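You operate a simulated robot arm through the tools that you are given. There is no shell and no other tool.

You run a simulated robot arm. Do the job below in one go: nothing can be reset, and whatever is moved stays where it is left.

TASK
Put things in order on the corner bench. At the end: the folded blue cloth stands where the white filter stood; the brown wooden block from the corner bench stands where the cream grease tub (marked "GREASE 2") stood; the silver zero block is in the grey cart bin; the white filter from the corner bench stands on top of the blue spool; the cream grease tub from the corner bench stands where the folded blue cloth stood; whatever was shut is shut again. Leave all else as you found it, and nothing knocked over.
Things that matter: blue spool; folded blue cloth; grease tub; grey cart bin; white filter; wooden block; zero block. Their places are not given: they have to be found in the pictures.

The check looks at the end state, three seconds after you hand in, the way a careful person would. Anything else that was tipped, shoved, dropped, spilled or broken makes it a failure. Flat cloth is picked up by pressing the open fingertips on it (5 to 10 N) and closing them slowly along it; thin cloth reads only 2 to 8 mm in the jaws.

THE ROBOT
A 7-joint arm with a two-finger parallel gripper, fixed in place. Base frame: the origin is on the floor under the middle of its stand, x ahead of it, y to its left, z up; the work surface is at about z = 85. Units: cm, rad, N and s.
With the tool pointing down near the work surface it reaches from about 24 to 68 cm from the base axis. Its first joint turns from -1.152 to 1.152 rad. Payload 2.4 kg.
The tool frame sits at the grasp point between the pads (the TCP): z along the fingers, y along the line on which they close. The tips reach 3 cm beyond it. The gripper opens to 9.4 cm. The fingers are 2.8 cm wide and 1 cm thick; the gripper's body (5 by 9.6 cm) begins 5.5 cm behind the TCP.
Orientation is that of the tool frame in the base frame, as [roll, pitch, yaw] about the fixed x, y, z axes, in that order (R = Rz(yaw) Ry(pitch) Rx(roll)). With the fingers straight down and closing along the base's y, the tool's x points along the base's -x, its y along +y and its z along -z.

THE INTERFACE
- The arm moves only by the tool move_arm. Its argument "steps" is text: rows parted by semicolons, each of 7 numbers parted by spaces: the turn, a rotation vector about the tool's x, y, z in rad, then the shift along the tool's x, y, z in cm, then the finger opening in cm, from 0 to 9.4. In form: wx wy wz x y z grip; .... A call has 1 to 20 rows; each row is the pose to reach, as a shift and turn from the pose commanded when the call began, along the tool's axes at that moment. A row lasts 0.2 s, in which the tool goes at most 5 cm and 0.15 rad; a call with a longer step from one row to the next is refused whole, and so is a gripper value outside its range. A pose out of reach is approached as far as the arm can. The call stops where the force on the tool passes 40 N (or 10 N more than at its start, if that is more) or the arm is blocked; 0.2 s more then pass. Each finger travels about 15.3 cm/s and halts on what it meets, pressing with about 25 N; the grip force reading is that of the motor and also rises with nothing between the fingers. The clock runs only during rows and for 0.2 s after the last one: add rows that repeat a pose to give the fingers time. It gives the time, the measured TCP pose, the force on the tool (base axes), the opening and the grip force at its end, in the units of the frame above (readings bear some noise), with the torque about the TCP (base axes, N m) and any sound that the robot's microphone picked up.
- Cameras (640 x 400 px; columns grow to the right, rows downward): "scene" is fixed at [1.74, 45.59, 145.64]; the picture's right is [-0.92, -0.40, 0.00], its down [-0.19, 0.42, -0.89] and it looks along [0.36, -0.81, -0.46] (base axes); focal length 361 px, centre (320, 200). "wrist" rides on the gripper at [7.6, 1.4, -10.3] in the tool frame; the picture's right is [-0.18, 0.98, 0.00], its down [-0.75, -0.14, -0.64] and it looks along [-0.63, -0.12, 0.77] (tool axes); focal length 243 px, centre (320, 200).
- capture(camera): a new picture of that camera. The clock stands still meanwhile.
- pixel_to_xyz(camera, pixels): for up to 12 pixels [column, row] of the newest picture of that camera ("zoom" is the newest enlarged one), the place [x, y, z] in the base frame of the surface seen there, good to about 0.2 cm. The clock stands still meanwhile.
- close_up(camera, box): a new picture of the part [left, top, right, bottom] of that camera's present view, enlarged. The clock stands still meanwhile.
- job_done(): hands the job in; it is judged then, once.

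Unless the task says otherwise, let go and move clear before handing in.

The tools are called after "Request:" as name(argument=value, ...) on one line, values as JSON. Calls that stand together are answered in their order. move_arm: Moves the arm, as the interface text tells. Its arguments: {"type":"object","properties":{"steps":{"type":"string"}},"required":["steps"]} The other tools are called the same way: capture (camera) takes a picture; pixel_to_xyz (camera, pixels) gives the place of the surface under pixels of a picture; close_up (camera, box) takes an enlarged picture of a part of a camera's view; job_done () hands the job in.

At the start:

```text
clock: 0.0
position: [35.67, -25.8, 124.33]
orientation: [-3.141, 0.0, 3.141]
ft_force: [0.9, 0.2, -0.7]
moment: [0.01, 0.02, 0.0]
opening: 9.42
finger_force: 0.1
```

scene: 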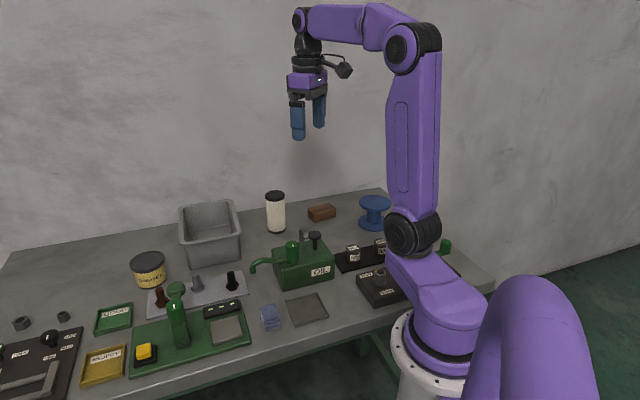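
wrist: 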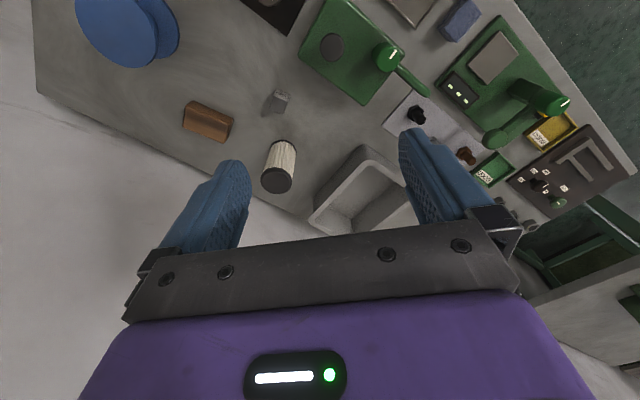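

The scene shows the bench with the white filter near (275,212), brown block at (322,213), blue spool at (374,212), grease tub at (149,268), blue cloth around (271,317) and a grey bin at (210,230). I'll take enlarged views to find everything, including the zero block, before I move.

Request:
close_up(camera="scene", box=[0, 180, 260, 400])

Request:
close_up(camera="scene", box=[230, 170, 490, 340])

Request:
capture(camera="wrist")

```text
1.82 times, centred on (130, 290) of scene
```

zoom: 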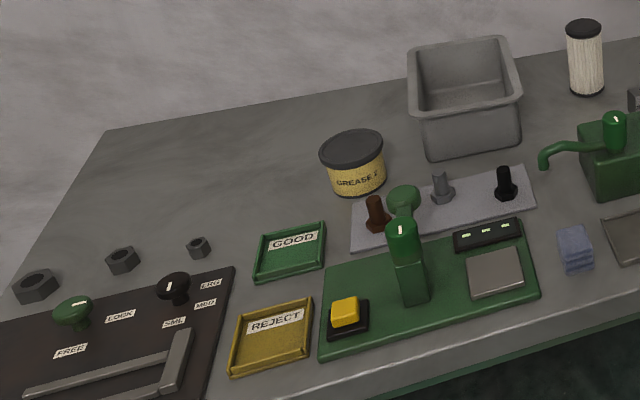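

```text
2.35 times, centred on (360, 255) of scene
```

zoom: 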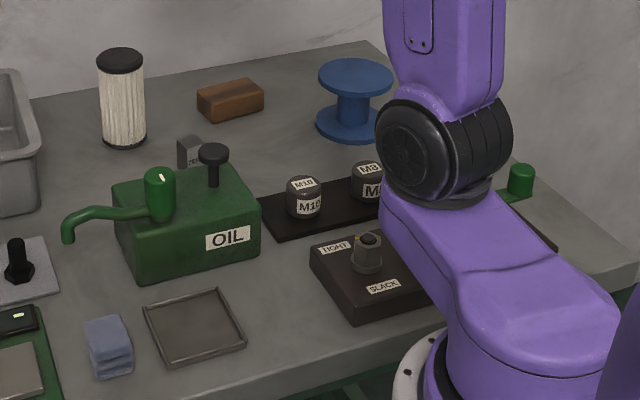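

```text
taken
```

wrist: 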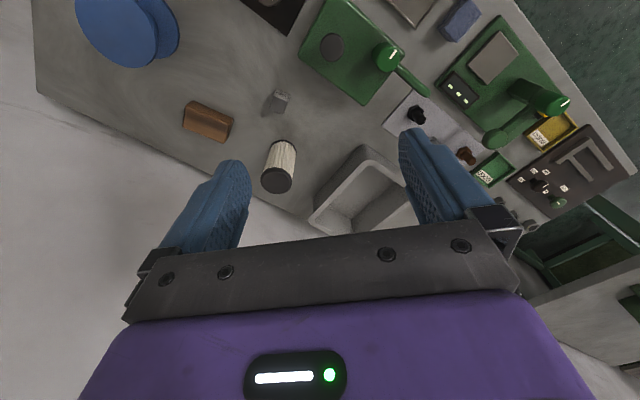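

The silver block tucked behind the oil pump (zoom ≈(190,150)) carries a label, and the only grey bin so far is at scene (210,230). I'll measure these points and zoom in on the block.

Request:
pixel_to_xyz(camera="scene", pixels=[[275, 194], [275, 228], [322, 208], [374, 200], [149, 258], [149, 283], [271, 312], [210, 232], [212, 255], [303, 234], [182, 210], [236, 205]])

Request:
pixel_to_xyz(camera="wrist", pixels=[[277, 180], [282, 148], [207, 120], [276, 102], [283, 95], [370, 195], [345, 215], [367, 155], [461, 20], [115, 25], [590, 310], [520, 310]])

Request:
close_up(camera="wrist", box=[220, 60, 340, 135])

Request:
close_up(camera="scene", box=[260, 190, 340, 250])

```text
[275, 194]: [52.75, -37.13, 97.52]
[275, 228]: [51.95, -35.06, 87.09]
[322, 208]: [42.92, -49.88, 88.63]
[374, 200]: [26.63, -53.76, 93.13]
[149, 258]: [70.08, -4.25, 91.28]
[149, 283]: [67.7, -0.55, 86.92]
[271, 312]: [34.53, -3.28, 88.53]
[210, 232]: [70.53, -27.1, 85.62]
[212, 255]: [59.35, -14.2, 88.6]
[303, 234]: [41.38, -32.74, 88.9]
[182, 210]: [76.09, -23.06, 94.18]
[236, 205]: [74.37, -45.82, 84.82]
```

```text
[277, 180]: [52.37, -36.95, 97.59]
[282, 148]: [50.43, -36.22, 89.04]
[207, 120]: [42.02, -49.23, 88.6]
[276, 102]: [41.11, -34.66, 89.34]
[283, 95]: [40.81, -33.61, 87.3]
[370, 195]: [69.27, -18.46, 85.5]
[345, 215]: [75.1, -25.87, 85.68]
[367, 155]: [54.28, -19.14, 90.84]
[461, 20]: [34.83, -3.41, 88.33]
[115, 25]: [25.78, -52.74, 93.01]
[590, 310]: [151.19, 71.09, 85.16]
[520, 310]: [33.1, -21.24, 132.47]
```

```text
5.33 times, centred on (280, 98) of wrist
```

zoom: 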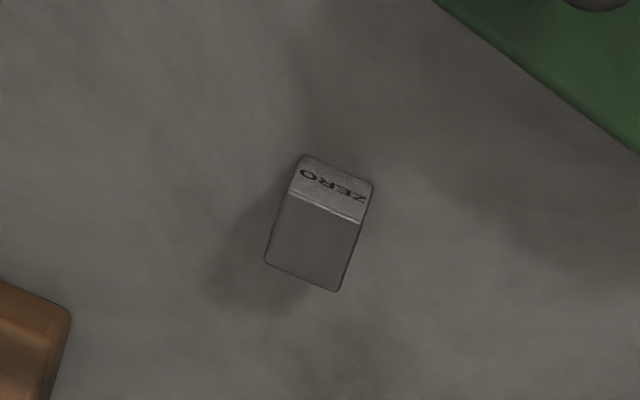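

```text
6.67 times, centred on (300, 220) of scene
```

zoom: 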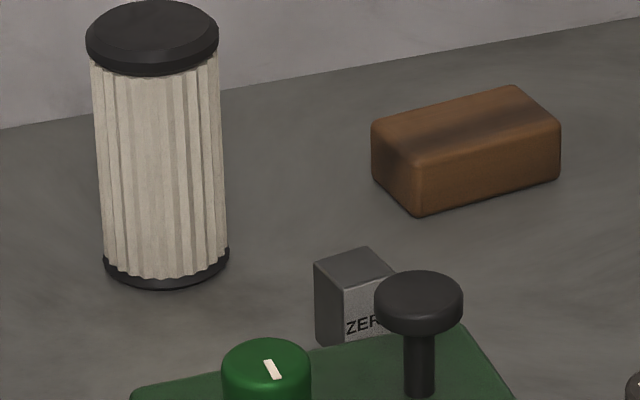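

The zero block is identified: the wrist zoom (320,190) reads "ZERO", and it stands at about (41,-34), 4–5 cm tall. Wrist pixels around (590,310) hint at other furniture to the left. Before settling on which bin is meant, I'll look around with the wrist camera by moving high and toward +y.

Request:
move_arm(steps="0 0 0 0 4 0 9.4; 0 0 0 0 8 0 9.4; 0 0 0 0 12 0 9.4; 0 0 0 0 16 0 9.4; 0 0 0 0 20 0 9.4; 0 0 0 0 24 0 9.4; 0 0 0 0 26 0 9.4")

Request:
capture(camera="wrist")

Request:
capture(camera="scene")

```text
clock: 1.6
position: [35.89, 0.39, 124.29]
orientation: [3.141, 0.001, 3.141]
ft_force: [0.4, -0.4, 0.1]
moment: [-0.02, -0.02, -0.01]
opening: 9.37
finger_force: 0.0
```

```text
taken
```

wrist: 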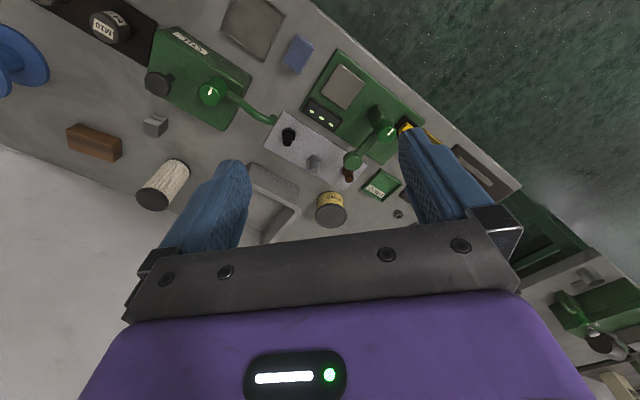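

```text
taken
```

scene: 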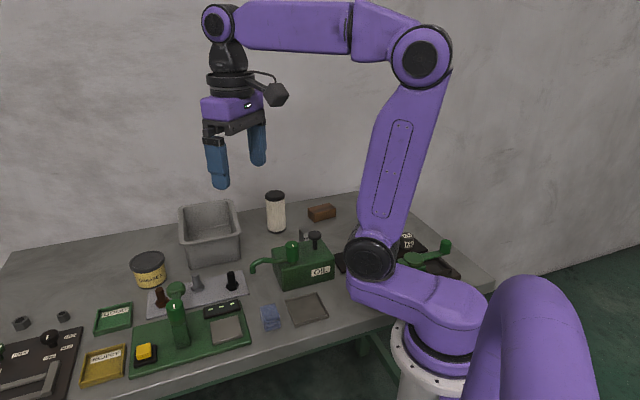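

The wrist view now shows a second bench at lower right (around (600,320)) holding another green machine. I'll turn the wrist camera further left to check for a cart with a different grey bin.

Request:
move_arm(steps="0 0 -0.15 0 0 0 9.4; 0 0 -0.3 0 0 0 9.4; 0 0 -0.45 0 0 0 9.4; 0 0 -0.6 0 0 0 9.4; 0 0 -0.75 0 0 0 9.4; 0 0 -0.9 0 0 0 9.4; 0 0 -1.05 0 0 0 9.4; 0 0 -1.2 0 0 0 9.4")

Request:
capture(camera="wrist")

```text
clock: 3.4
position: [35.59, 0.23, 124.29]
orientation: [3.142, 0.001, -1.939]
ft_force: [-0.2, 0.4, -0.7]
moment: [0.02, 0.01, -0.02]
opening: 9.42
finger_force: 0.1
```

```text
taken
```

wrist: 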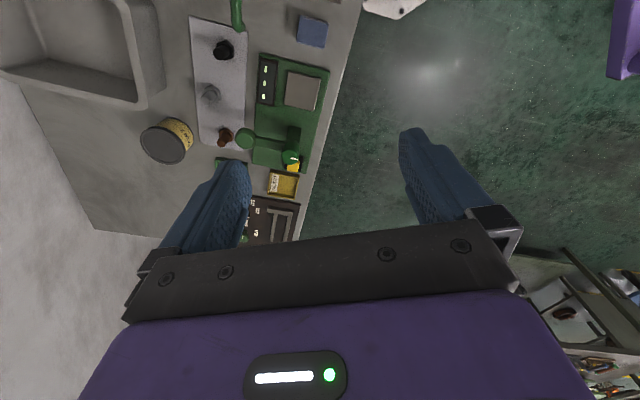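

At lower right (560–640, 250–390) there is some racking with trays. I'll zoom on it and get its position to see if it's within reach.

Request:
close_up(camera="wrist", box=[500, 220, 640, 400])

Request:
pixel_to_xyz(camera="wrist", pixels=[[570, 315], [600, 350], [625, 285], [560, 260], [600, 365], [100, 40], [165, 150], [70, 75], [130, 15]])

```text
2.22 times, centred on (570, 310) of wrist
```

zoom: 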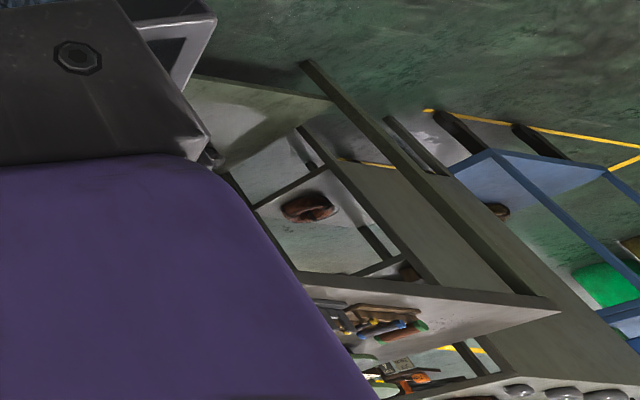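

```text
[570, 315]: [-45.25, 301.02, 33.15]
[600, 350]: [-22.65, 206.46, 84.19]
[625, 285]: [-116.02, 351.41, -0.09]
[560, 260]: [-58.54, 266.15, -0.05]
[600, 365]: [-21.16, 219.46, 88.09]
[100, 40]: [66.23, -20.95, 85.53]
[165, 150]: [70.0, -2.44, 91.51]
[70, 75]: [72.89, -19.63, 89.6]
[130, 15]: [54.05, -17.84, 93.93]
```

The racking is over 2 m away, so the grey bin on the bench (floor near (68,-22), rim about z=94) is the only candidate. I'll move the wrist camera back and lower, to look at the zero block, filter and wood block up close.

Request:
move_arm(steps="0 0 0.12 3.26 -0.23 1.83 9.4; 0 0 0.24 6.51 -0.46 3.66 9.4; 0 0 0.36 9.77 -0.68 5.49 9.4; 0 0 0.48 13.03 -0.91 7.32 9.4; 0 0 0.6 16.29 -1.14 9.15 9.4; 0 0 0.72 19.54 -1.37 10.98 9.4; 0 0 0.84 22.8 -1.6 12.81 9.4; 0 0 0.96 26.06 -1.82 14.64 9.4; 0 0 1.08 29.31 -2.05 16.47 9.4; 0 0 1.2 32.57 -2.28 18.3 9.4")

Request:
capture(camera="wrist")

Request:
capture(camera="scene")

```text
clock: 5.6
position: [25.79, -30.91, 106.04]
orientation: [3.141, -0.001, 3.137]
ft_force: [-0.1, 0.5, 0.1]
moment: [-0.02, -0.02, 0.01]
opening: 9.43
finger_force: 0.0
```

```text
taken
```

wrist: 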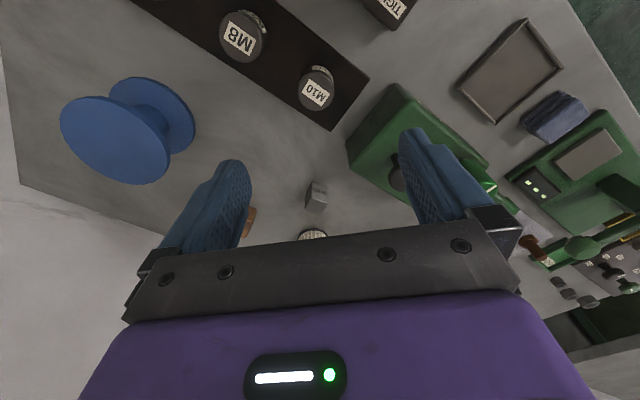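

```text
taken
```

scene: 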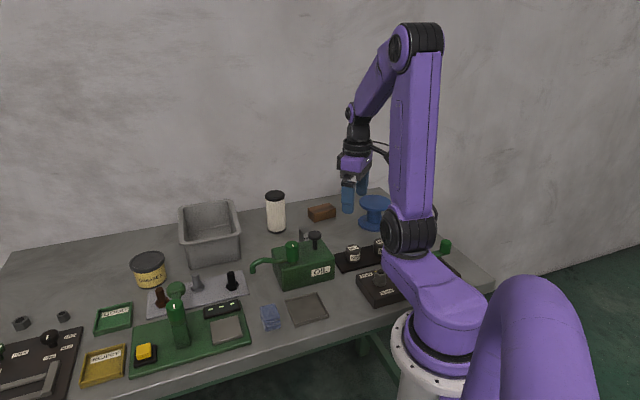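

The zero block shows at wrist (316,195), between the fingers. I'll enlarge it and measure its corners, along with the filter and spool.

Request:
close_up(camera="wrist", box=[280, 165, 352, 225])

Request:
pixel_to_xyz(camera="wrist", pixels=[[115, 140], [75, 105], [165, 165], [110, 180], [65, 130], [125, 95], [185, 110], [550, 115]])

```text
6.67 times, centred on (316, 195) of wrist
```

zoom: 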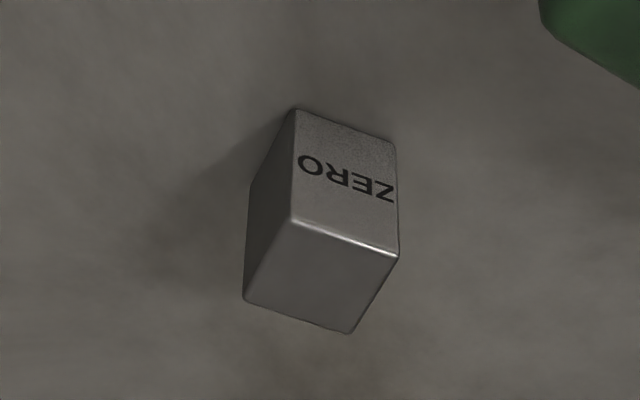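

```text
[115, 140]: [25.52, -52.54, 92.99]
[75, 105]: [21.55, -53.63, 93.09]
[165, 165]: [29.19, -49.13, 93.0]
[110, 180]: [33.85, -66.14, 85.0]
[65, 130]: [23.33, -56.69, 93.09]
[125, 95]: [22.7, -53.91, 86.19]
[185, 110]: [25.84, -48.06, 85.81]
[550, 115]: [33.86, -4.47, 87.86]
```

Request:
pixel_to_xyz(camera="zoom", pixels=[[295, 225], [393, 262], [350, 328], [248, 297], [320, 275], [345, 180], [297, 120], [388, 150], [270, 215], [450, 200]])

Request:
close_up(camera="scene", box=[340, 180, 420, 240])

```text
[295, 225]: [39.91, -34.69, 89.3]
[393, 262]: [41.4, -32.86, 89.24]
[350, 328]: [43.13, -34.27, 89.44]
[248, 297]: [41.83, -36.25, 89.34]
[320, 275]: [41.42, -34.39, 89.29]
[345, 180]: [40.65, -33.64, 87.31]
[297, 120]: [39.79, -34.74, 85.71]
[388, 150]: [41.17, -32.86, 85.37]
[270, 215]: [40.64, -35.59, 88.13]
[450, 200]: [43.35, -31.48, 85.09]
```

```text
6.67 times, centred on (380, 210) of scene
```

zoom: 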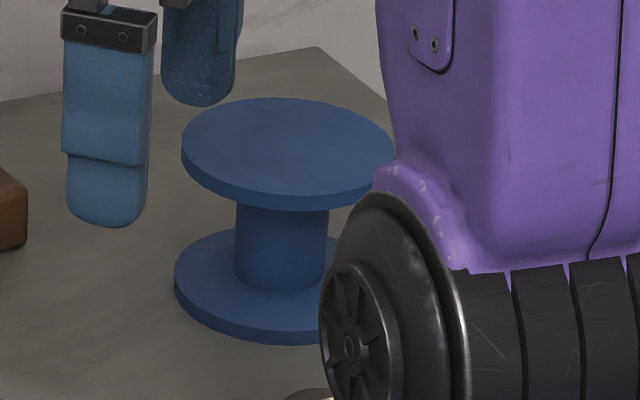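

The zero block's top centre is about (41.5,-34.5,89.3), roughly 2.5 cm square with edges at 51° and -39°. The spool top is at z=93 and centred near (26,-53). I'll measure the pump's nearest edges, then the wood block and filter from another angle.

Request:
pixel_to_xyz(camera="wrist", pixels=[[352, 150], [398, 88], [395, 130], [395, 165], [365, 180], [350, 160], [490, 160], [440, 110], [385, 195], [395, 185]])

Request:
pixel_to_xyz(camera="scene", pixels=[[272, 250], [302, 242], [335, 265], [284, 288], [292, 245], [314, 235], [254, 268], [330, 243], [322, 255], [278, 265]])

Request:
close_up(camera="scene", box=[240, 210, 350, 295])

```text
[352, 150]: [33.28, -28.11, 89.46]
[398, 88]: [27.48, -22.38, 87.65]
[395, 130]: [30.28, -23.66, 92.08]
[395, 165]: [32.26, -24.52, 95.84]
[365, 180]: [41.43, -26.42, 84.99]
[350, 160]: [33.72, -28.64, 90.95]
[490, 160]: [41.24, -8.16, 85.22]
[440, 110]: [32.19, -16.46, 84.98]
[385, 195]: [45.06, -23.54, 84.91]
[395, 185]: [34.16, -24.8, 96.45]
```

```text
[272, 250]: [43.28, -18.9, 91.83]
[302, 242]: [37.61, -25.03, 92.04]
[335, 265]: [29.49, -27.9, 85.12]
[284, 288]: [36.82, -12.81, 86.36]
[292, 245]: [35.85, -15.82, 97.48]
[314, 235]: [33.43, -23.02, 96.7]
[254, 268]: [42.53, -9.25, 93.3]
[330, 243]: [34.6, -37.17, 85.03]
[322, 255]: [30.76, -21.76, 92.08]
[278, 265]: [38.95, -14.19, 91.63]
```

```text
4.71 times, centred on (295, 252) of scene
```

zoom: 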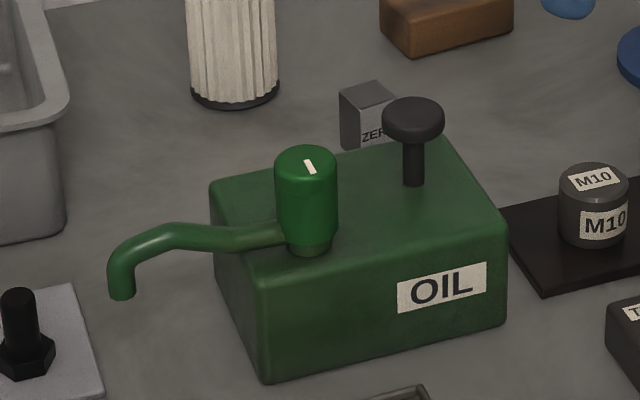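

The pump's back edge is about 10 cm from the zero block, so it's clear. Next I'll measure the bin's rim and floor, the tub, cloth and wood block from zoomed scene views.

Request:
close_up(camera="scene", box=[165, 185, 255, 275])

Request:
pixel_to_xyz(camera="scene", pixels=[[180, 209], [236, 201], [241, 233], [191, 241], [187, 210], [233, 205], [236, 230], [195, 237], [210, 215], [205, 228], [215, 232], [225, 225]])

```text
4.44 times, centred on (210, 230) of scene
```

zoom: 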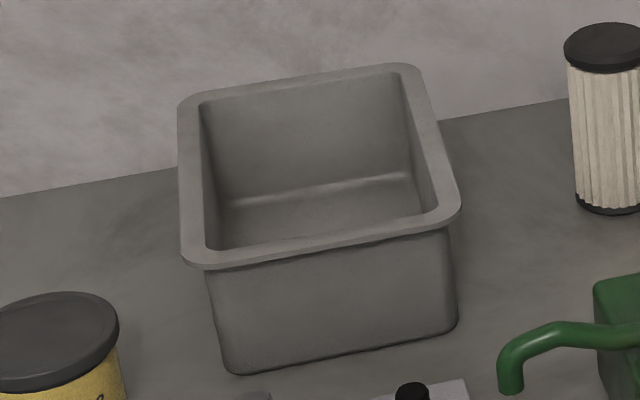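

```text
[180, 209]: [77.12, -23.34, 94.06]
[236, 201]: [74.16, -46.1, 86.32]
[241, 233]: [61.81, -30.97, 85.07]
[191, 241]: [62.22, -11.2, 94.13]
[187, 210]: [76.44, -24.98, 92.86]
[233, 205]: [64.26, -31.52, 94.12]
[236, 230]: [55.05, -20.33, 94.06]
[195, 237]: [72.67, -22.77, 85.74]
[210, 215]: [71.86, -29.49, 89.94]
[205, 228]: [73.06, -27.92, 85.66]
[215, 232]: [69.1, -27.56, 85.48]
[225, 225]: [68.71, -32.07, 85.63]
```

The bin's axes also lie at about 51°/-39°, with the rim at z≈94.1 and the floor at z≈85.6. I'll sample rim and inner-wall points in the zoom to fix its centre line.

Request:
pixel_to_xyz(camera="zoom", pixels=[[330, 238], [447, 205], [200, 262], [330, 225], [420, 210], [215, 243], [412, 75], [192, 108], [300, 85], [300, 205], [410, 178], [228, 210]])

Request:
close_up(camera="scene", box=[115, 235, 185, 300])

```text
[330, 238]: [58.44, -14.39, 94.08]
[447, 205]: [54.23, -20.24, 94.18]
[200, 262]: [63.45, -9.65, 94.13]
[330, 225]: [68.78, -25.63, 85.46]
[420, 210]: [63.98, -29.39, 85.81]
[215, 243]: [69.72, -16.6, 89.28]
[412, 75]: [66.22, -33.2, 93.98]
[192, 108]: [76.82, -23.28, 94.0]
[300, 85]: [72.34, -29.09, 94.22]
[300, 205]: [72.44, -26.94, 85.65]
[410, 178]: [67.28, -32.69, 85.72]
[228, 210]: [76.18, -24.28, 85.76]
```

```text
6.15 times, centred on (150, 268) of scene
```

zoom: 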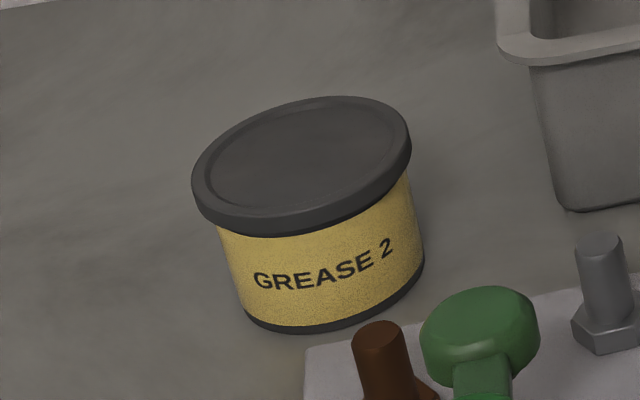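

The bin interior has room around (61.8,-19.6), about 65 cm from the base, which is reachable. Next I'll measure the tub's lid outline in this zoom (edges at (195,180), (408,145)) and look at the cloth and wood block.

Request:
pixel_to_xyz(camera="zoom", pixels=[[198, 180], [405, 145], [335, 100], [270, 222], [300, 160], [240, 300], [420, 265], [330, 325], [290, 325], [320, 275], [340, 218], [215, 215]])

Request:
close_up(camera="scene", box=[245, 285, 345, 350])

```text
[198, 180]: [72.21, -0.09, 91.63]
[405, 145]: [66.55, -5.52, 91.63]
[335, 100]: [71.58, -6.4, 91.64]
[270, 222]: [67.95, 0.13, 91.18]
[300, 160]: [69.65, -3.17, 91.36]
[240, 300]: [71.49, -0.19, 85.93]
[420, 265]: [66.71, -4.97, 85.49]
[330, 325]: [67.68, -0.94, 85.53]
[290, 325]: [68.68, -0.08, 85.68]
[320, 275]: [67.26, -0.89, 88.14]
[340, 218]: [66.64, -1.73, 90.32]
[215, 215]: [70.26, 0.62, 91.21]
```

```text
6.15 times, centred on (295, 318) of scene
```

zoom: 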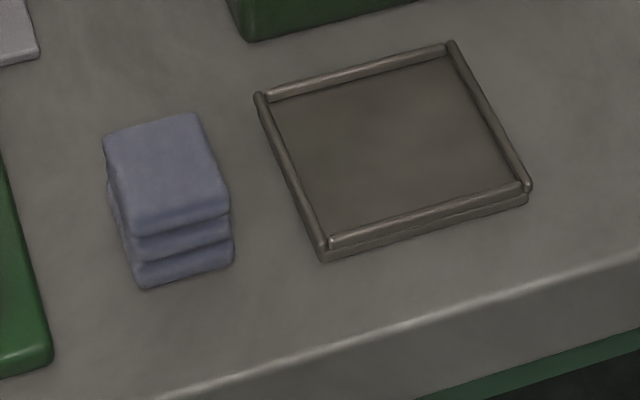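

The tub lid is centred near (69.5,-3.0) with a diameter of about 8–8.5 cm. Now I'll measure the cloth stack's corners (top quad at zoom (103,138),(193,113),(228,208),(135,236)) and the tray beside it.

Request:
pixel_to_xyz(camera="zoom", pixels=[[108, 140], [192, 117], [226, 202], [135, 228], [165, 170], [138, 282], [232, 260], [185, 275], [260, 97], [325, 248], [527, 190], [450, 45]])

Request:
close_up(camera="scene", box=[285, 190, 355, 235])

```text
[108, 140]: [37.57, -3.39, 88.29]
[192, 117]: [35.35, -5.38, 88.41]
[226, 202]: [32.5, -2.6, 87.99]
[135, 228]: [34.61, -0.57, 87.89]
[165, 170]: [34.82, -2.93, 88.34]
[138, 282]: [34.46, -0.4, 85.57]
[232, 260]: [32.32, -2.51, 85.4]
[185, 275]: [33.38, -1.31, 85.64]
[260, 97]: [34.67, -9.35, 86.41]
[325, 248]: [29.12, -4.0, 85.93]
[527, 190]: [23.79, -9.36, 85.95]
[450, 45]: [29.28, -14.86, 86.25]
```

```text
8.89 times, centred on (320, 212) of scene
```

zoom: 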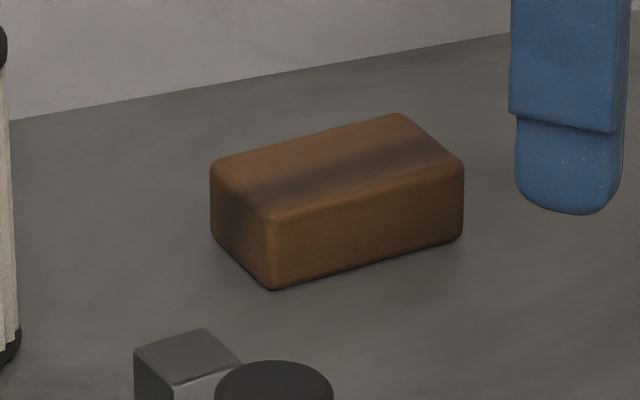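

The cloth stack is about 3×4.2×3.4 cm, centred at (35.0,-2.95), with its long axis at 136°. The tray edge lies about 4.8 cm from its centre. Next I'll measure the wood block corners in this zoom, and the green plate and spout beside the cloth.

Request:
pixel_to_xyz(camera="zoom", pixels=[[220, 168], [398, 118], [455, 160], [275, 210], [335, 165], [275, 285], [458, 235], [215, 225]])

Request:
pixel_to_xyz(camera="scene", pixels=[[251, 341], [239, 307], [253, 262], [253, 270], [262, 260], [241, 313], [247, 330], [269, 190], [282, 193], [276, 190], [275, 197], [276, 231]])

Request:
close_up(camera="scene", box=[190, 250, 290, 350])

```text
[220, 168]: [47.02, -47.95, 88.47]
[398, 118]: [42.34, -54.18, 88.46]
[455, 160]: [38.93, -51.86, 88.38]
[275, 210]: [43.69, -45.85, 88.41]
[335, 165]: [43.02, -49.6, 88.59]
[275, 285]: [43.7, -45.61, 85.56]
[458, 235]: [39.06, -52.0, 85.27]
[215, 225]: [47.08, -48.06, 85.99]
```

```text
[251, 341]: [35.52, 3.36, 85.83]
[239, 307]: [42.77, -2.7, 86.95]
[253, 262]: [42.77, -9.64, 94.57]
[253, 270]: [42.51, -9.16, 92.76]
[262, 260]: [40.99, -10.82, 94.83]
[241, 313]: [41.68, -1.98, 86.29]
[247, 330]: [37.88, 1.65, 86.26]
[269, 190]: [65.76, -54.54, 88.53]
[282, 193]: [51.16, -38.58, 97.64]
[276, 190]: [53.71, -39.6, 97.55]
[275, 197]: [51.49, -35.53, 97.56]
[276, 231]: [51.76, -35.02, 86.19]
```

```text
4.00 times, centred on (240, 300) of scene
```

zoom: 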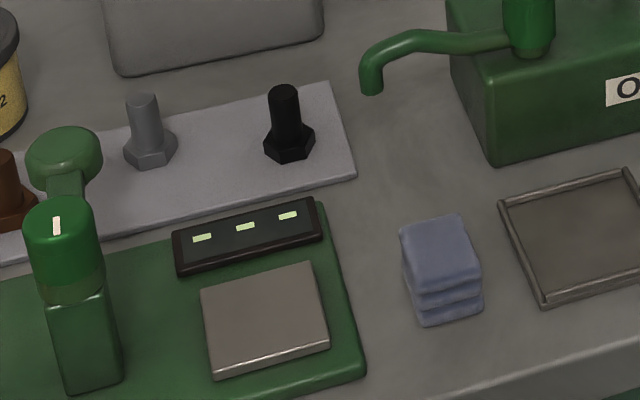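

The wood block is about 8×4.2×3.5 cm, centred at (43.0,-50.0), with its long axis at about 54°. The green plate is roughly 5 cm from the cloth centre. I'll measure the bolt plate beside the tub, plus the filter's cap and the spool's top disc.

Request:
pixel_to_xyz(camera="scene", pixels=[[148, 292], [162, 291], [158, 305], [247, 272], [196, 276], [152, 312], [115, 303], [132, 302], [119, 318], [64, 316], [178, 287], [148, 300]])

Request:
close_up(camera="scene", box=[255, 185, 300, 235])

```text
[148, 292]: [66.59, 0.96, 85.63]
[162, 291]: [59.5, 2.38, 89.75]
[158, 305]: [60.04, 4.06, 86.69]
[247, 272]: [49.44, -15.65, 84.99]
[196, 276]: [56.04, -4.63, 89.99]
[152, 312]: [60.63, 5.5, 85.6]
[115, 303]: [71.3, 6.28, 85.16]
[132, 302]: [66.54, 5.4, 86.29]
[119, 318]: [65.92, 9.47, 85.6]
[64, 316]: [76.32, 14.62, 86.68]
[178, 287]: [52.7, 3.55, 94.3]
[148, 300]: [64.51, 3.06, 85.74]
```

```text
8.00 times, centred on (278, 210) of scene
```

zoom: 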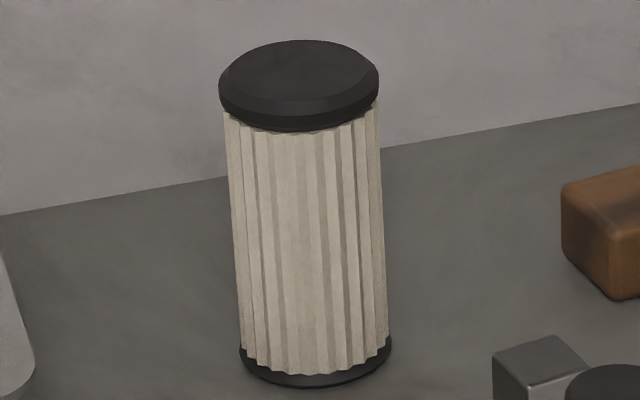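

The bolt plate's corner is about 1.1 cm clear of the tub, and the GOOD tray sits at y>5. Now the filter cap outline (zoom edges (220,85),(378,80),(300,42),(300,98)) and base.

Request:
pixel_to_xyz(camera="zoom", pixels=[[224, 82], [374, 76], [300, 44], [300, 97], [300, 70], [244, 358], [388, 350], [318, 380], [300, 220], [320, 378], [235, 200], [378, 200]])

Request:
close_up(camera="scene", box=[340, 185, 410, 240])

```text
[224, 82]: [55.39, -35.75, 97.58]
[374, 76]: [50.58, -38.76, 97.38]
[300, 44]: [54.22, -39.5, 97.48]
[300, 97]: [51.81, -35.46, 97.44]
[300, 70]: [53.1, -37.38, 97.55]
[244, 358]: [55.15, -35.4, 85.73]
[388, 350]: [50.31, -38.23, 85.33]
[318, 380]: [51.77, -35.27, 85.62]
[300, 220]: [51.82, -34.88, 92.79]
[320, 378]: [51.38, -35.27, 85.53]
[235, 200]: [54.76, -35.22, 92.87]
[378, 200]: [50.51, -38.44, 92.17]
```

```text
7.27 times, centred on (375, 212) of scene
```

zoom: 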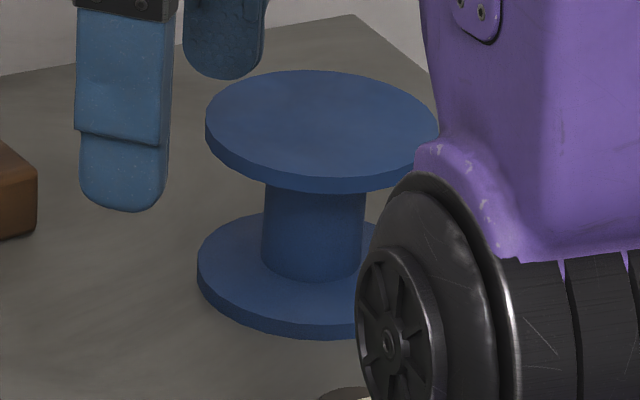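

Request:
pixel_to_xyz(camera="zoom", pixels=[[210, 122], [432, 118], [315, 74], [315, 174], [320, 122], [240, 90], [400, 90], [240, 160], [400, 160], [300, 330]])

Request:
pixel_to_xyz(camera="wrist", pixels=[[63, 118], [160, 180], [100, 97], [90, 175], [168, 140], [75, 155], [140, 110], [135, 182]])

```text
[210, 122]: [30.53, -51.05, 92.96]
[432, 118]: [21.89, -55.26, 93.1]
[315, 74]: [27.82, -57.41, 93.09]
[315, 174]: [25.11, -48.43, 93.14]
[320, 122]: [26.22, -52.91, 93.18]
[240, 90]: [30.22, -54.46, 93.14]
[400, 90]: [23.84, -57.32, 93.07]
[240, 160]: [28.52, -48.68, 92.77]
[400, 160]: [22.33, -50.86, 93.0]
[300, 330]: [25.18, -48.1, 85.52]
```

```text
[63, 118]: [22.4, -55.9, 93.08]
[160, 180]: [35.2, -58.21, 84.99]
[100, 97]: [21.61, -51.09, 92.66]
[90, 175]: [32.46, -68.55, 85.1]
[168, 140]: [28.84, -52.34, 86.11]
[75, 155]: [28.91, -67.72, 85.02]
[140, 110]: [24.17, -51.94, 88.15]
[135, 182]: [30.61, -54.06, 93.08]
```

The spool's disc centre is (26.3,-53.0) with a radius of about 4.8, and the filter is centred at (53.0,-37.4). Now I'll go above the zero block, turning the fingers to close along its 51° edge with a 5 cm opening.

Request:
move_arm(steps="0 0 0.113 -2.59 -0.6 1.34 5; 0 0 0.227 -5.17 -1.2 2.67 5; 0 0 0.34 -7.76 -1.8 4.0 5; 0 0 0.453 -10.35 -2.39 5.34 5; 0 0 0.567 -12.93 -2.99 6.68 5; 0 0 0.68 -15.52 -3.59 8.01 5; 0 0 0.68 -15.52 -3.59 8.01 5")

Request:
capture(camera="wrist")

Request:
capture(camera="scene")

```text
clock: 7.2
position: [41.51, -34.64, 97.95]
orientation: [-3.139, 0.0, 2.459]
ft_force: [0.7, -0.9, -0.1]
moment: [-0.01, -0.04, 0.0]
opening: 4.98
finger_force: 0.1
```

```text
taken
```

wrist: 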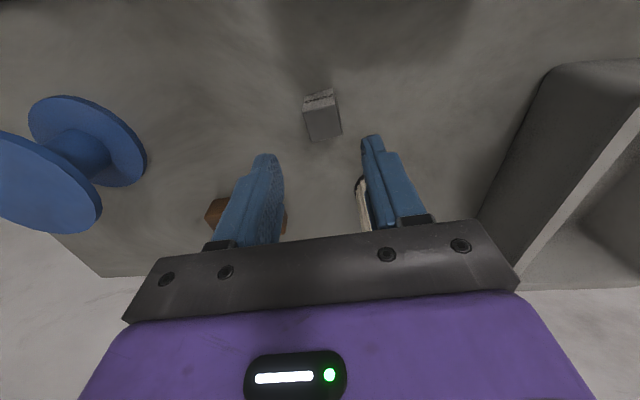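

```text
taken
```

scene: 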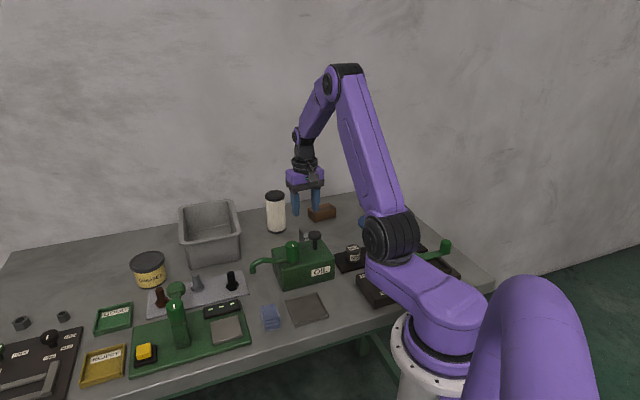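

The block appears at wrist (322,115), midway between the fingers and nearly square to them. I'll measure its top again from this view to trim the alignment.

Request:
close_up(camera="wrist", box=[285, 80, 357, 150])

```text
5.71 times, centred on (321, 115) of wrist
```

zoom: 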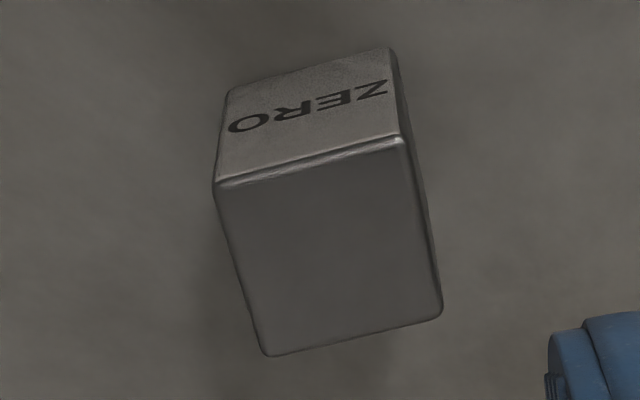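

Request:
pixel_to_xyz(camera="zoom", pixels=[[222, 190], [398, 145], [437, 308], [268, 348], [330, 250], [232, 95], [388, 52], [250, 270], [420, 230]])

```text
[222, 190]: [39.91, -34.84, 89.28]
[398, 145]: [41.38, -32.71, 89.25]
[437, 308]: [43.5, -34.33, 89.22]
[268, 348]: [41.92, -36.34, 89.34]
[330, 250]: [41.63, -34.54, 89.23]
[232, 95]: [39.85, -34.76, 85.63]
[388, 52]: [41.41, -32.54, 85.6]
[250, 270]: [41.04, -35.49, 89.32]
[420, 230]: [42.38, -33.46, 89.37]
```

The refined block centre is (41.68,-34.55) with edges at about 53°, so the trim is tiny. I'll descend to TCP z≈88.6, close and hold.

Request:
move_arm(steps="0 0 -0.035 -0.17 0.08 3 5; 0 0 -0.035 -0.17 0.08 6 5; 0 0 -0.035 -0.17 0.08 8 5; 0 0 -0.035 -0.17 0.08 9 5; 0 0 -0.035 -0.17 0.08 9.4 5; 0 0 -0.035 -0.17 0.08 9.4 5; 0 0 -0.035 -0.17 0.08 9.4 3.5; 0 0 -0.035 -0.17 0.08 9.4 2.4; 0 0 -0.035 -0.17 0.08 9.4 1.5; 0 0 -0.035 -0.17 0.08 9.4 1.5")

Request:
capture(camera="wrist")

```text
clock: 9.4
position: [41.73, -34.53, 88.62]
orientation: [3.141, 0.0, 2.496]
ft_force: [0.0, -0.6, 0.3]
moment: [0.02, 0.01, -0.02]
opening: 3.19
finger_force: 24.5
```

```text
taken
```

wrist: 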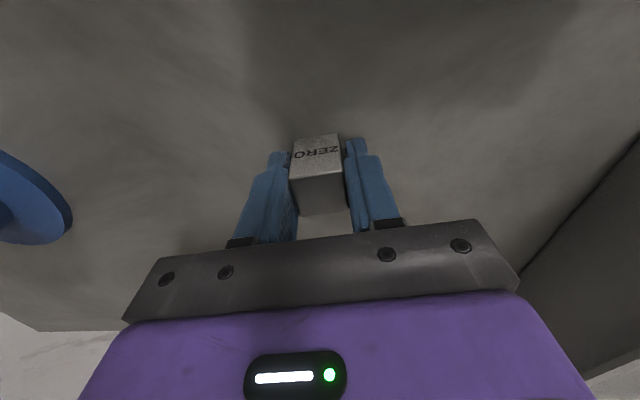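

The fingers stopped at 3.19 cm with 24.5 N, and the block sits between them. I'll lift straight up to z≈103 and check that it came along.

Request:
move_arm(steps="0 0 0 0 0 -1.5 1.5; 0 0 0 0 0 -4.5 1.5; 0 0 0 0 0 -8 1.5; 0 0 0 0 0 -11.5 1.5; 0 0 0 0 0 -14.4 1.5; 0 0 0 0 0 -14.4 1.5")

Request:
capture(camera="wrist")

```text
clock: 10.8
position: [41.79, -34.61, 103.15]
orientation: [3.141, 0.001, 2.497]
ft_force: [-0.2, 0.1, -2.6]
moment: [0.02, -0.04, -0.01]
opening: 3.21
finger_force: 25.2
```

```text
taken
```

wrist: 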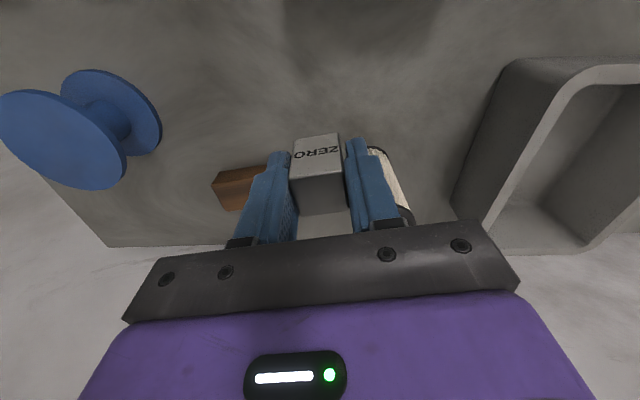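

The block is lifted and held, with about 2.6 N of weight on the tool. I'll carry it across at z≈103 to above the bin at (61.8,-19.6).

Request:
move_arm(steps="0 0 0 -1.01 3.43 0 1.5; 0 0 0 -2.02 6.87 0 1.5; 0 0 0 -3.03 10.3 0 1.5; 0 0 0 -4.05 13.73 0 1.5; 0 0 0 -5.06 17.16 0 1.5; 0 0 0 -6.07 20.6 0 1.5; 0 0 0 -7.08 24.03 0 1.5; 0 0 0 -7.08 24.03 0 1.5")

Request:
capture(camera="wrist")

Request:
capture(camera="scene")

```text
clock: 12.6
position: [62.05, -19.43, 103.11]
orientation: [-3.141, 0.0, 2.495]
ft_force: [0.0, -0.2, -3.3]
moment: [0.01, -0.02, -0.01]
opening: 3.23
finger_force: 25.0
```

```text
taken
```

wrist: 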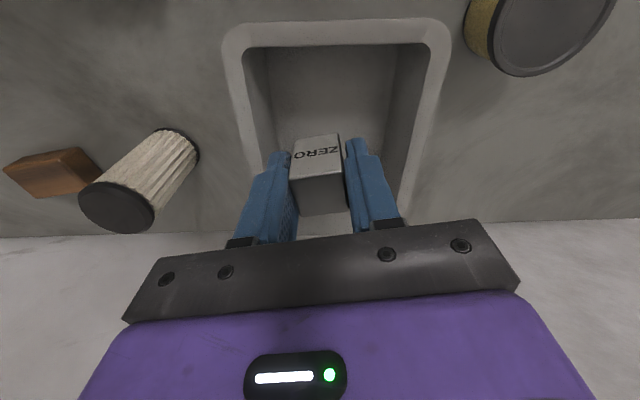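

```text
taken
```

scene: 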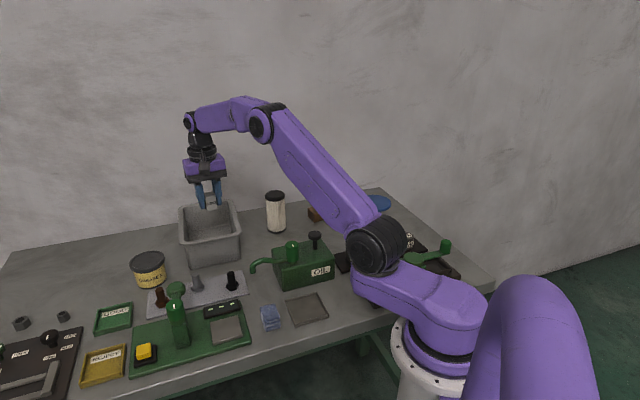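

The bin is square beneath the gripper, with its near rim along row ~38 and side rims near columns 240 and 435. I'll check the rim and floor coordinates from this view before lowering.

Request:
pixel_to_xyz(camera="wrist", pixels=[[340, 32], [340, 46], [243, 60], [235, 110], [443, 60], [425, 120], [330, 90], [320, 110], [360, 125], [280, 100], [390, 100], [250, 140]])

```text
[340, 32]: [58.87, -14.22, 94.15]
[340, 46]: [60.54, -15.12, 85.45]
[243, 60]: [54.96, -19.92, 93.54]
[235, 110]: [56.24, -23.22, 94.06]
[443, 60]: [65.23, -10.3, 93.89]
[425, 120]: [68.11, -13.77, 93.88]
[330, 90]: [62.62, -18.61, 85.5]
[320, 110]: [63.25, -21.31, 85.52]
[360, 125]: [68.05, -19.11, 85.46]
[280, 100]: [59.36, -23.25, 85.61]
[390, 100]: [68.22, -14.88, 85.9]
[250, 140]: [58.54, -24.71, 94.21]
```

The drop point (61.8,-19.6) clears the near inner wall by about 4 cm, and the floor is at 85.5. I'll lower so the block's base is just above the floor, open to 5 cm, and rise back up.

Request:
move_arm(steps="0 0 0 0 0 4 1.5; 0 0 0 0 0 8 1.5; 0 0 0 0 0 11 1.5; 0 0 0 0 0 12.8 1.5; 0 0 0 0 0 13.4 1.5; 0 0 0 0 0 13.6 1.5; 0 0 0 0 0 13.6 1.5")

Request:
capture(camera="wrist")

Request:
capture(camera="scene")

```text
clock: 14.2
position: [61.93, -19.67, 89.58]
orientation: [-3.14, -0.001, 2.498]
ft_force: [-0.3, 0.2, -2.9]
moment: [-0.01, -0.01, 0.01]
opening: 3.23
finger_force: 25.0
```

```text
taken
```

wrist: 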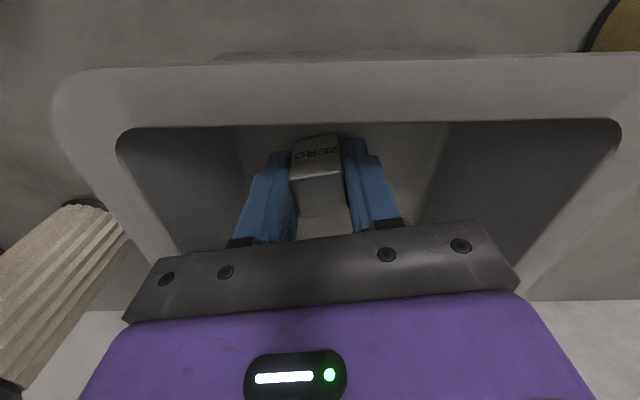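

```text
taken
```

scene: 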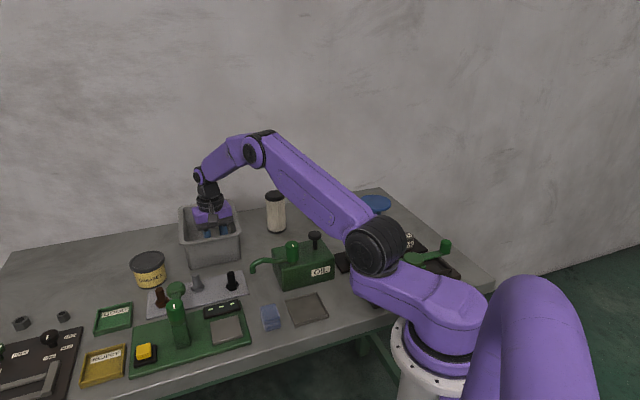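

No contact yet: the force is unchanged and the TCP reads 89.58. I'll lower another 0.35 cm, open, then retreat straight up.

Request:
move_arm(steps="0 0 0 0 0 0.2 1.5; 0 0 0 0 0 0.35 1.5; 0 0 0 0 0 0.35 3; 0 0 0 0 0 0.35 4; 0 0 0 0 0 0.35 5; 0 0 0 0 0 0.35 5; 0 0 0 0 0 -3 5; 0 0 0 0 0 -7 5; 0 0 0 0 0 -11 5; 0 0 0 0 0 -13.6 5; 0 0 0 0 0 -13.6 5")

Request:
capture(camera="wrist")

```text
clock: 16.6
position: [61.75, -19.6, 103.13]
orientation: [3.141, 0.002, 2.496]
ft_force: [-0.7, -0.5, 0.7]
moment: [-0.01, 0.03, -0.01]
opening: 5.02
finger_force: 0.1
```

```text
taken
```

wrist: 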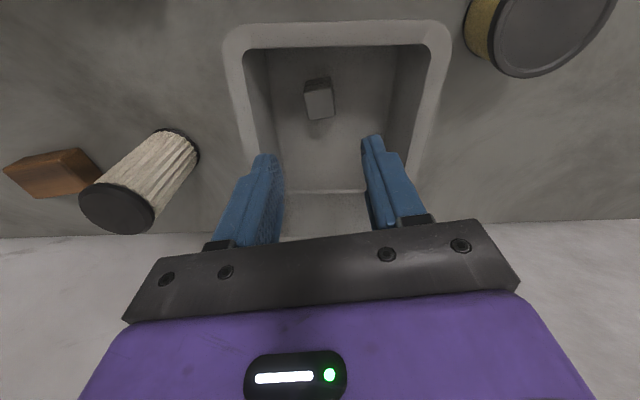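

The zero block stands upright in the bin at wrist (318,100). Next I'll open fully and move at z≈103 to above the filter at (53.0,-37.4).

Request:
move_arm(steps="0 0 0 -0.73 -3.9 0 7; 0 0 0 -1.47 -7.8 0 9.4; 0 0 0 -2.2 -11.71 0 9.4; 0 0 0 -2.94 -15.61 0 9.4; 0 0 0 -3.67 -19.51 0 9.4; 0 0 0 -3.67 -19.51 0 9.4")

Request:
capture(camera="wrist")

Request:
capture(camera="scene")

```text
clock: 18.0
position: [52.99, -37.19, 103.07]
orientation: [-3.141, -0.001, 2.498]
ft_force: [-0.1, -0.2, -0.5]
moment: [-0.05, 0.01, 0.0]
opening: 9.37
finger_force: 0.0
```

```text
taken
```

wrist: 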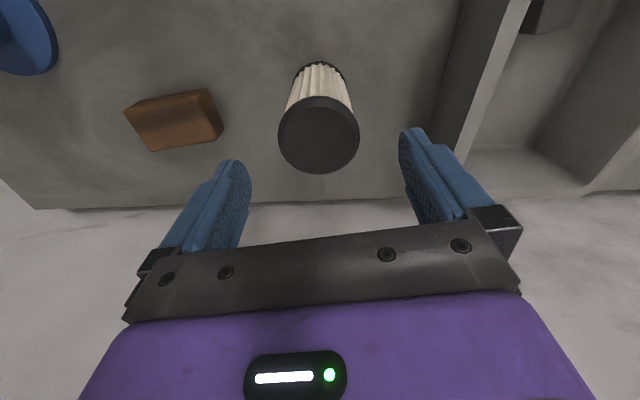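

```text
taken
```

scene: 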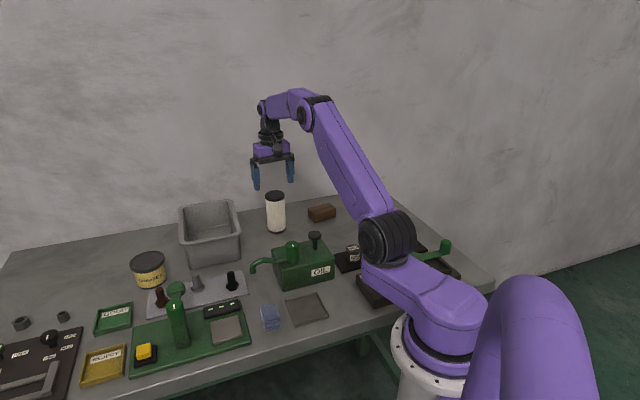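

The filter cap is centred between the fingers at wrist (319,135). I'll measure its rim here and refine the centre.

Request:
pixel_to_xyz(camera="wrist", pixels=[[281, 135], [357, 135], [319, 98], [319, 171], [319, 135], [292, 108], [346, 108], [292, 162], [346, 162], [300, 69], [343, 73]])

```text
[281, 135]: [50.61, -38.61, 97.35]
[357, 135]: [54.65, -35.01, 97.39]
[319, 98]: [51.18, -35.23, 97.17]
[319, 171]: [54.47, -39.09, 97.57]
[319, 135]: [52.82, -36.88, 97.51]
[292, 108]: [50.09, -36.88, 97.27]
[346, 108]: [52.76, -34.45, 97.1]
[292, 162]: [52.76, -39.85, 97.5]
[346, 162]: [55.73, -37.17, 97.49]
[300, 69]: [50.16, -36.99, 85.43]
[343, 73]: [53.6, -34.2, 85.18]
```

The refined filter centre is (52.85,-37.15). I'll shift slightly, descend to TCP z≈93 (tips at 90, clear of the cap) and close gently.

Request:
move_arm(steps="0 0 0 0.27 0.11 2 9.4; 0 0 0 0.27 0.11 5 9.4; 0 0 0 0.27 0.11 8 9.4; 0 0 0 0.27 0.11 10 9.4; 0 0 0 0.27 0.11 10 8; 0 0 0 0.27 0.11 10 7; 0 0 0 0.27 0.11 10 6.4; 0 0 0 0.27 0.11 10 5.8; 0 0 0 0.27 0.11 10 5; 0 0 0 0.27 0.11 10 5; 0 0 0 0.27 0.11 10 5")

Request:
capture(camera="wrist")

Request:
capture(camera="scene")

```text
clock: 20.4
position: [52.89, -37.12, 93.02]
orientation: [-3.141, 0.001, 2.498]
ft_force: [0.5, -0.3, 0.7]
moment: [0.02, -0.02, 0.03]
opening: 6.13
finger_force: 24.8
```

```text
taken
```

wrist: 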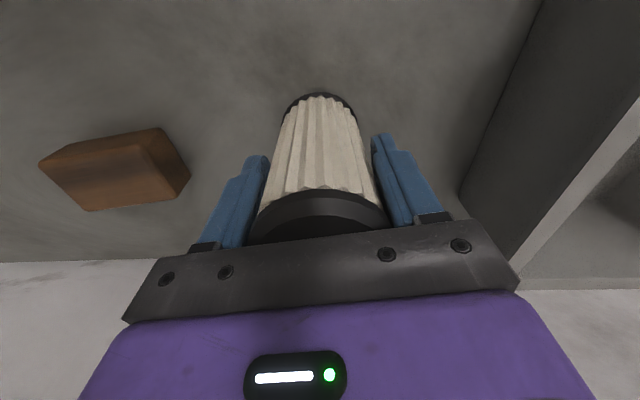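

```text
taken
```

scene: 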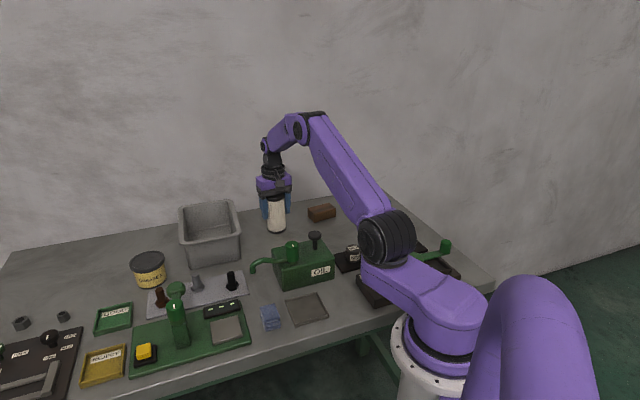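

The fingers stopped at 6.13 cm with 24.8 N on the filter. I'll lift straight up to z≈107 and verify.

Request:
move_arm(steps="0 0 0 0 0 -1 5; 0 0 0 0 0 -3 5; 0 0 0 0 0 -6 5; 0 0 0 0 0 -9.5 5; 0 0 0 0 0 -12.5 5; 0 0 0 0 0 -14 5; 0 0 0 0 0 -14 5")

Request:
capture(camera="wrist")

Request:
capture(camera="scene")

```text
clock: 22.0
position: [52.78, -37.15, 107.09]
orientation: [3.141, -0.001, 2.497]
ft_force: [-0.1, 0.5, -0.7]
moment: [-0.02, -0.02, -0.02]
opening: 6.13
finger_force: 25.1
```

```text
taken
```

wrist: 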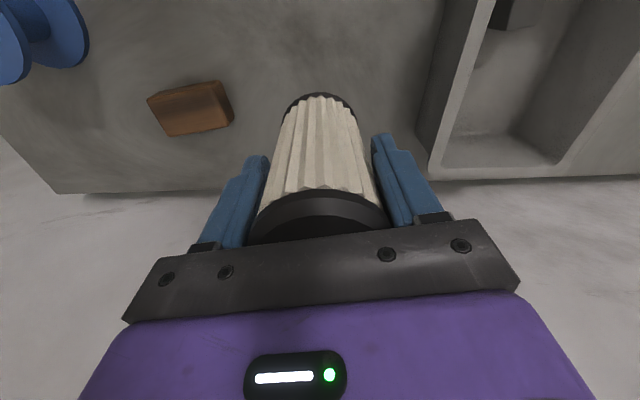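

```text
taken
```

scene: 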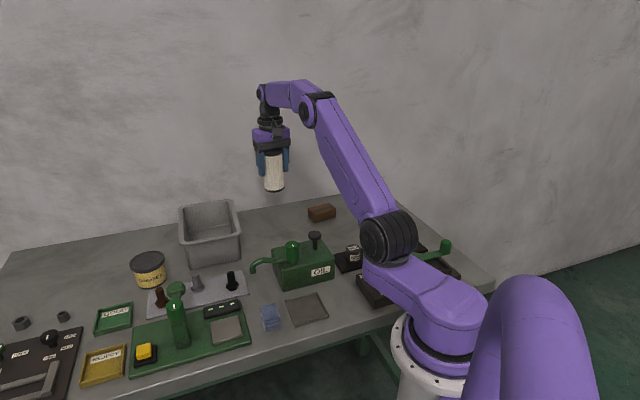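

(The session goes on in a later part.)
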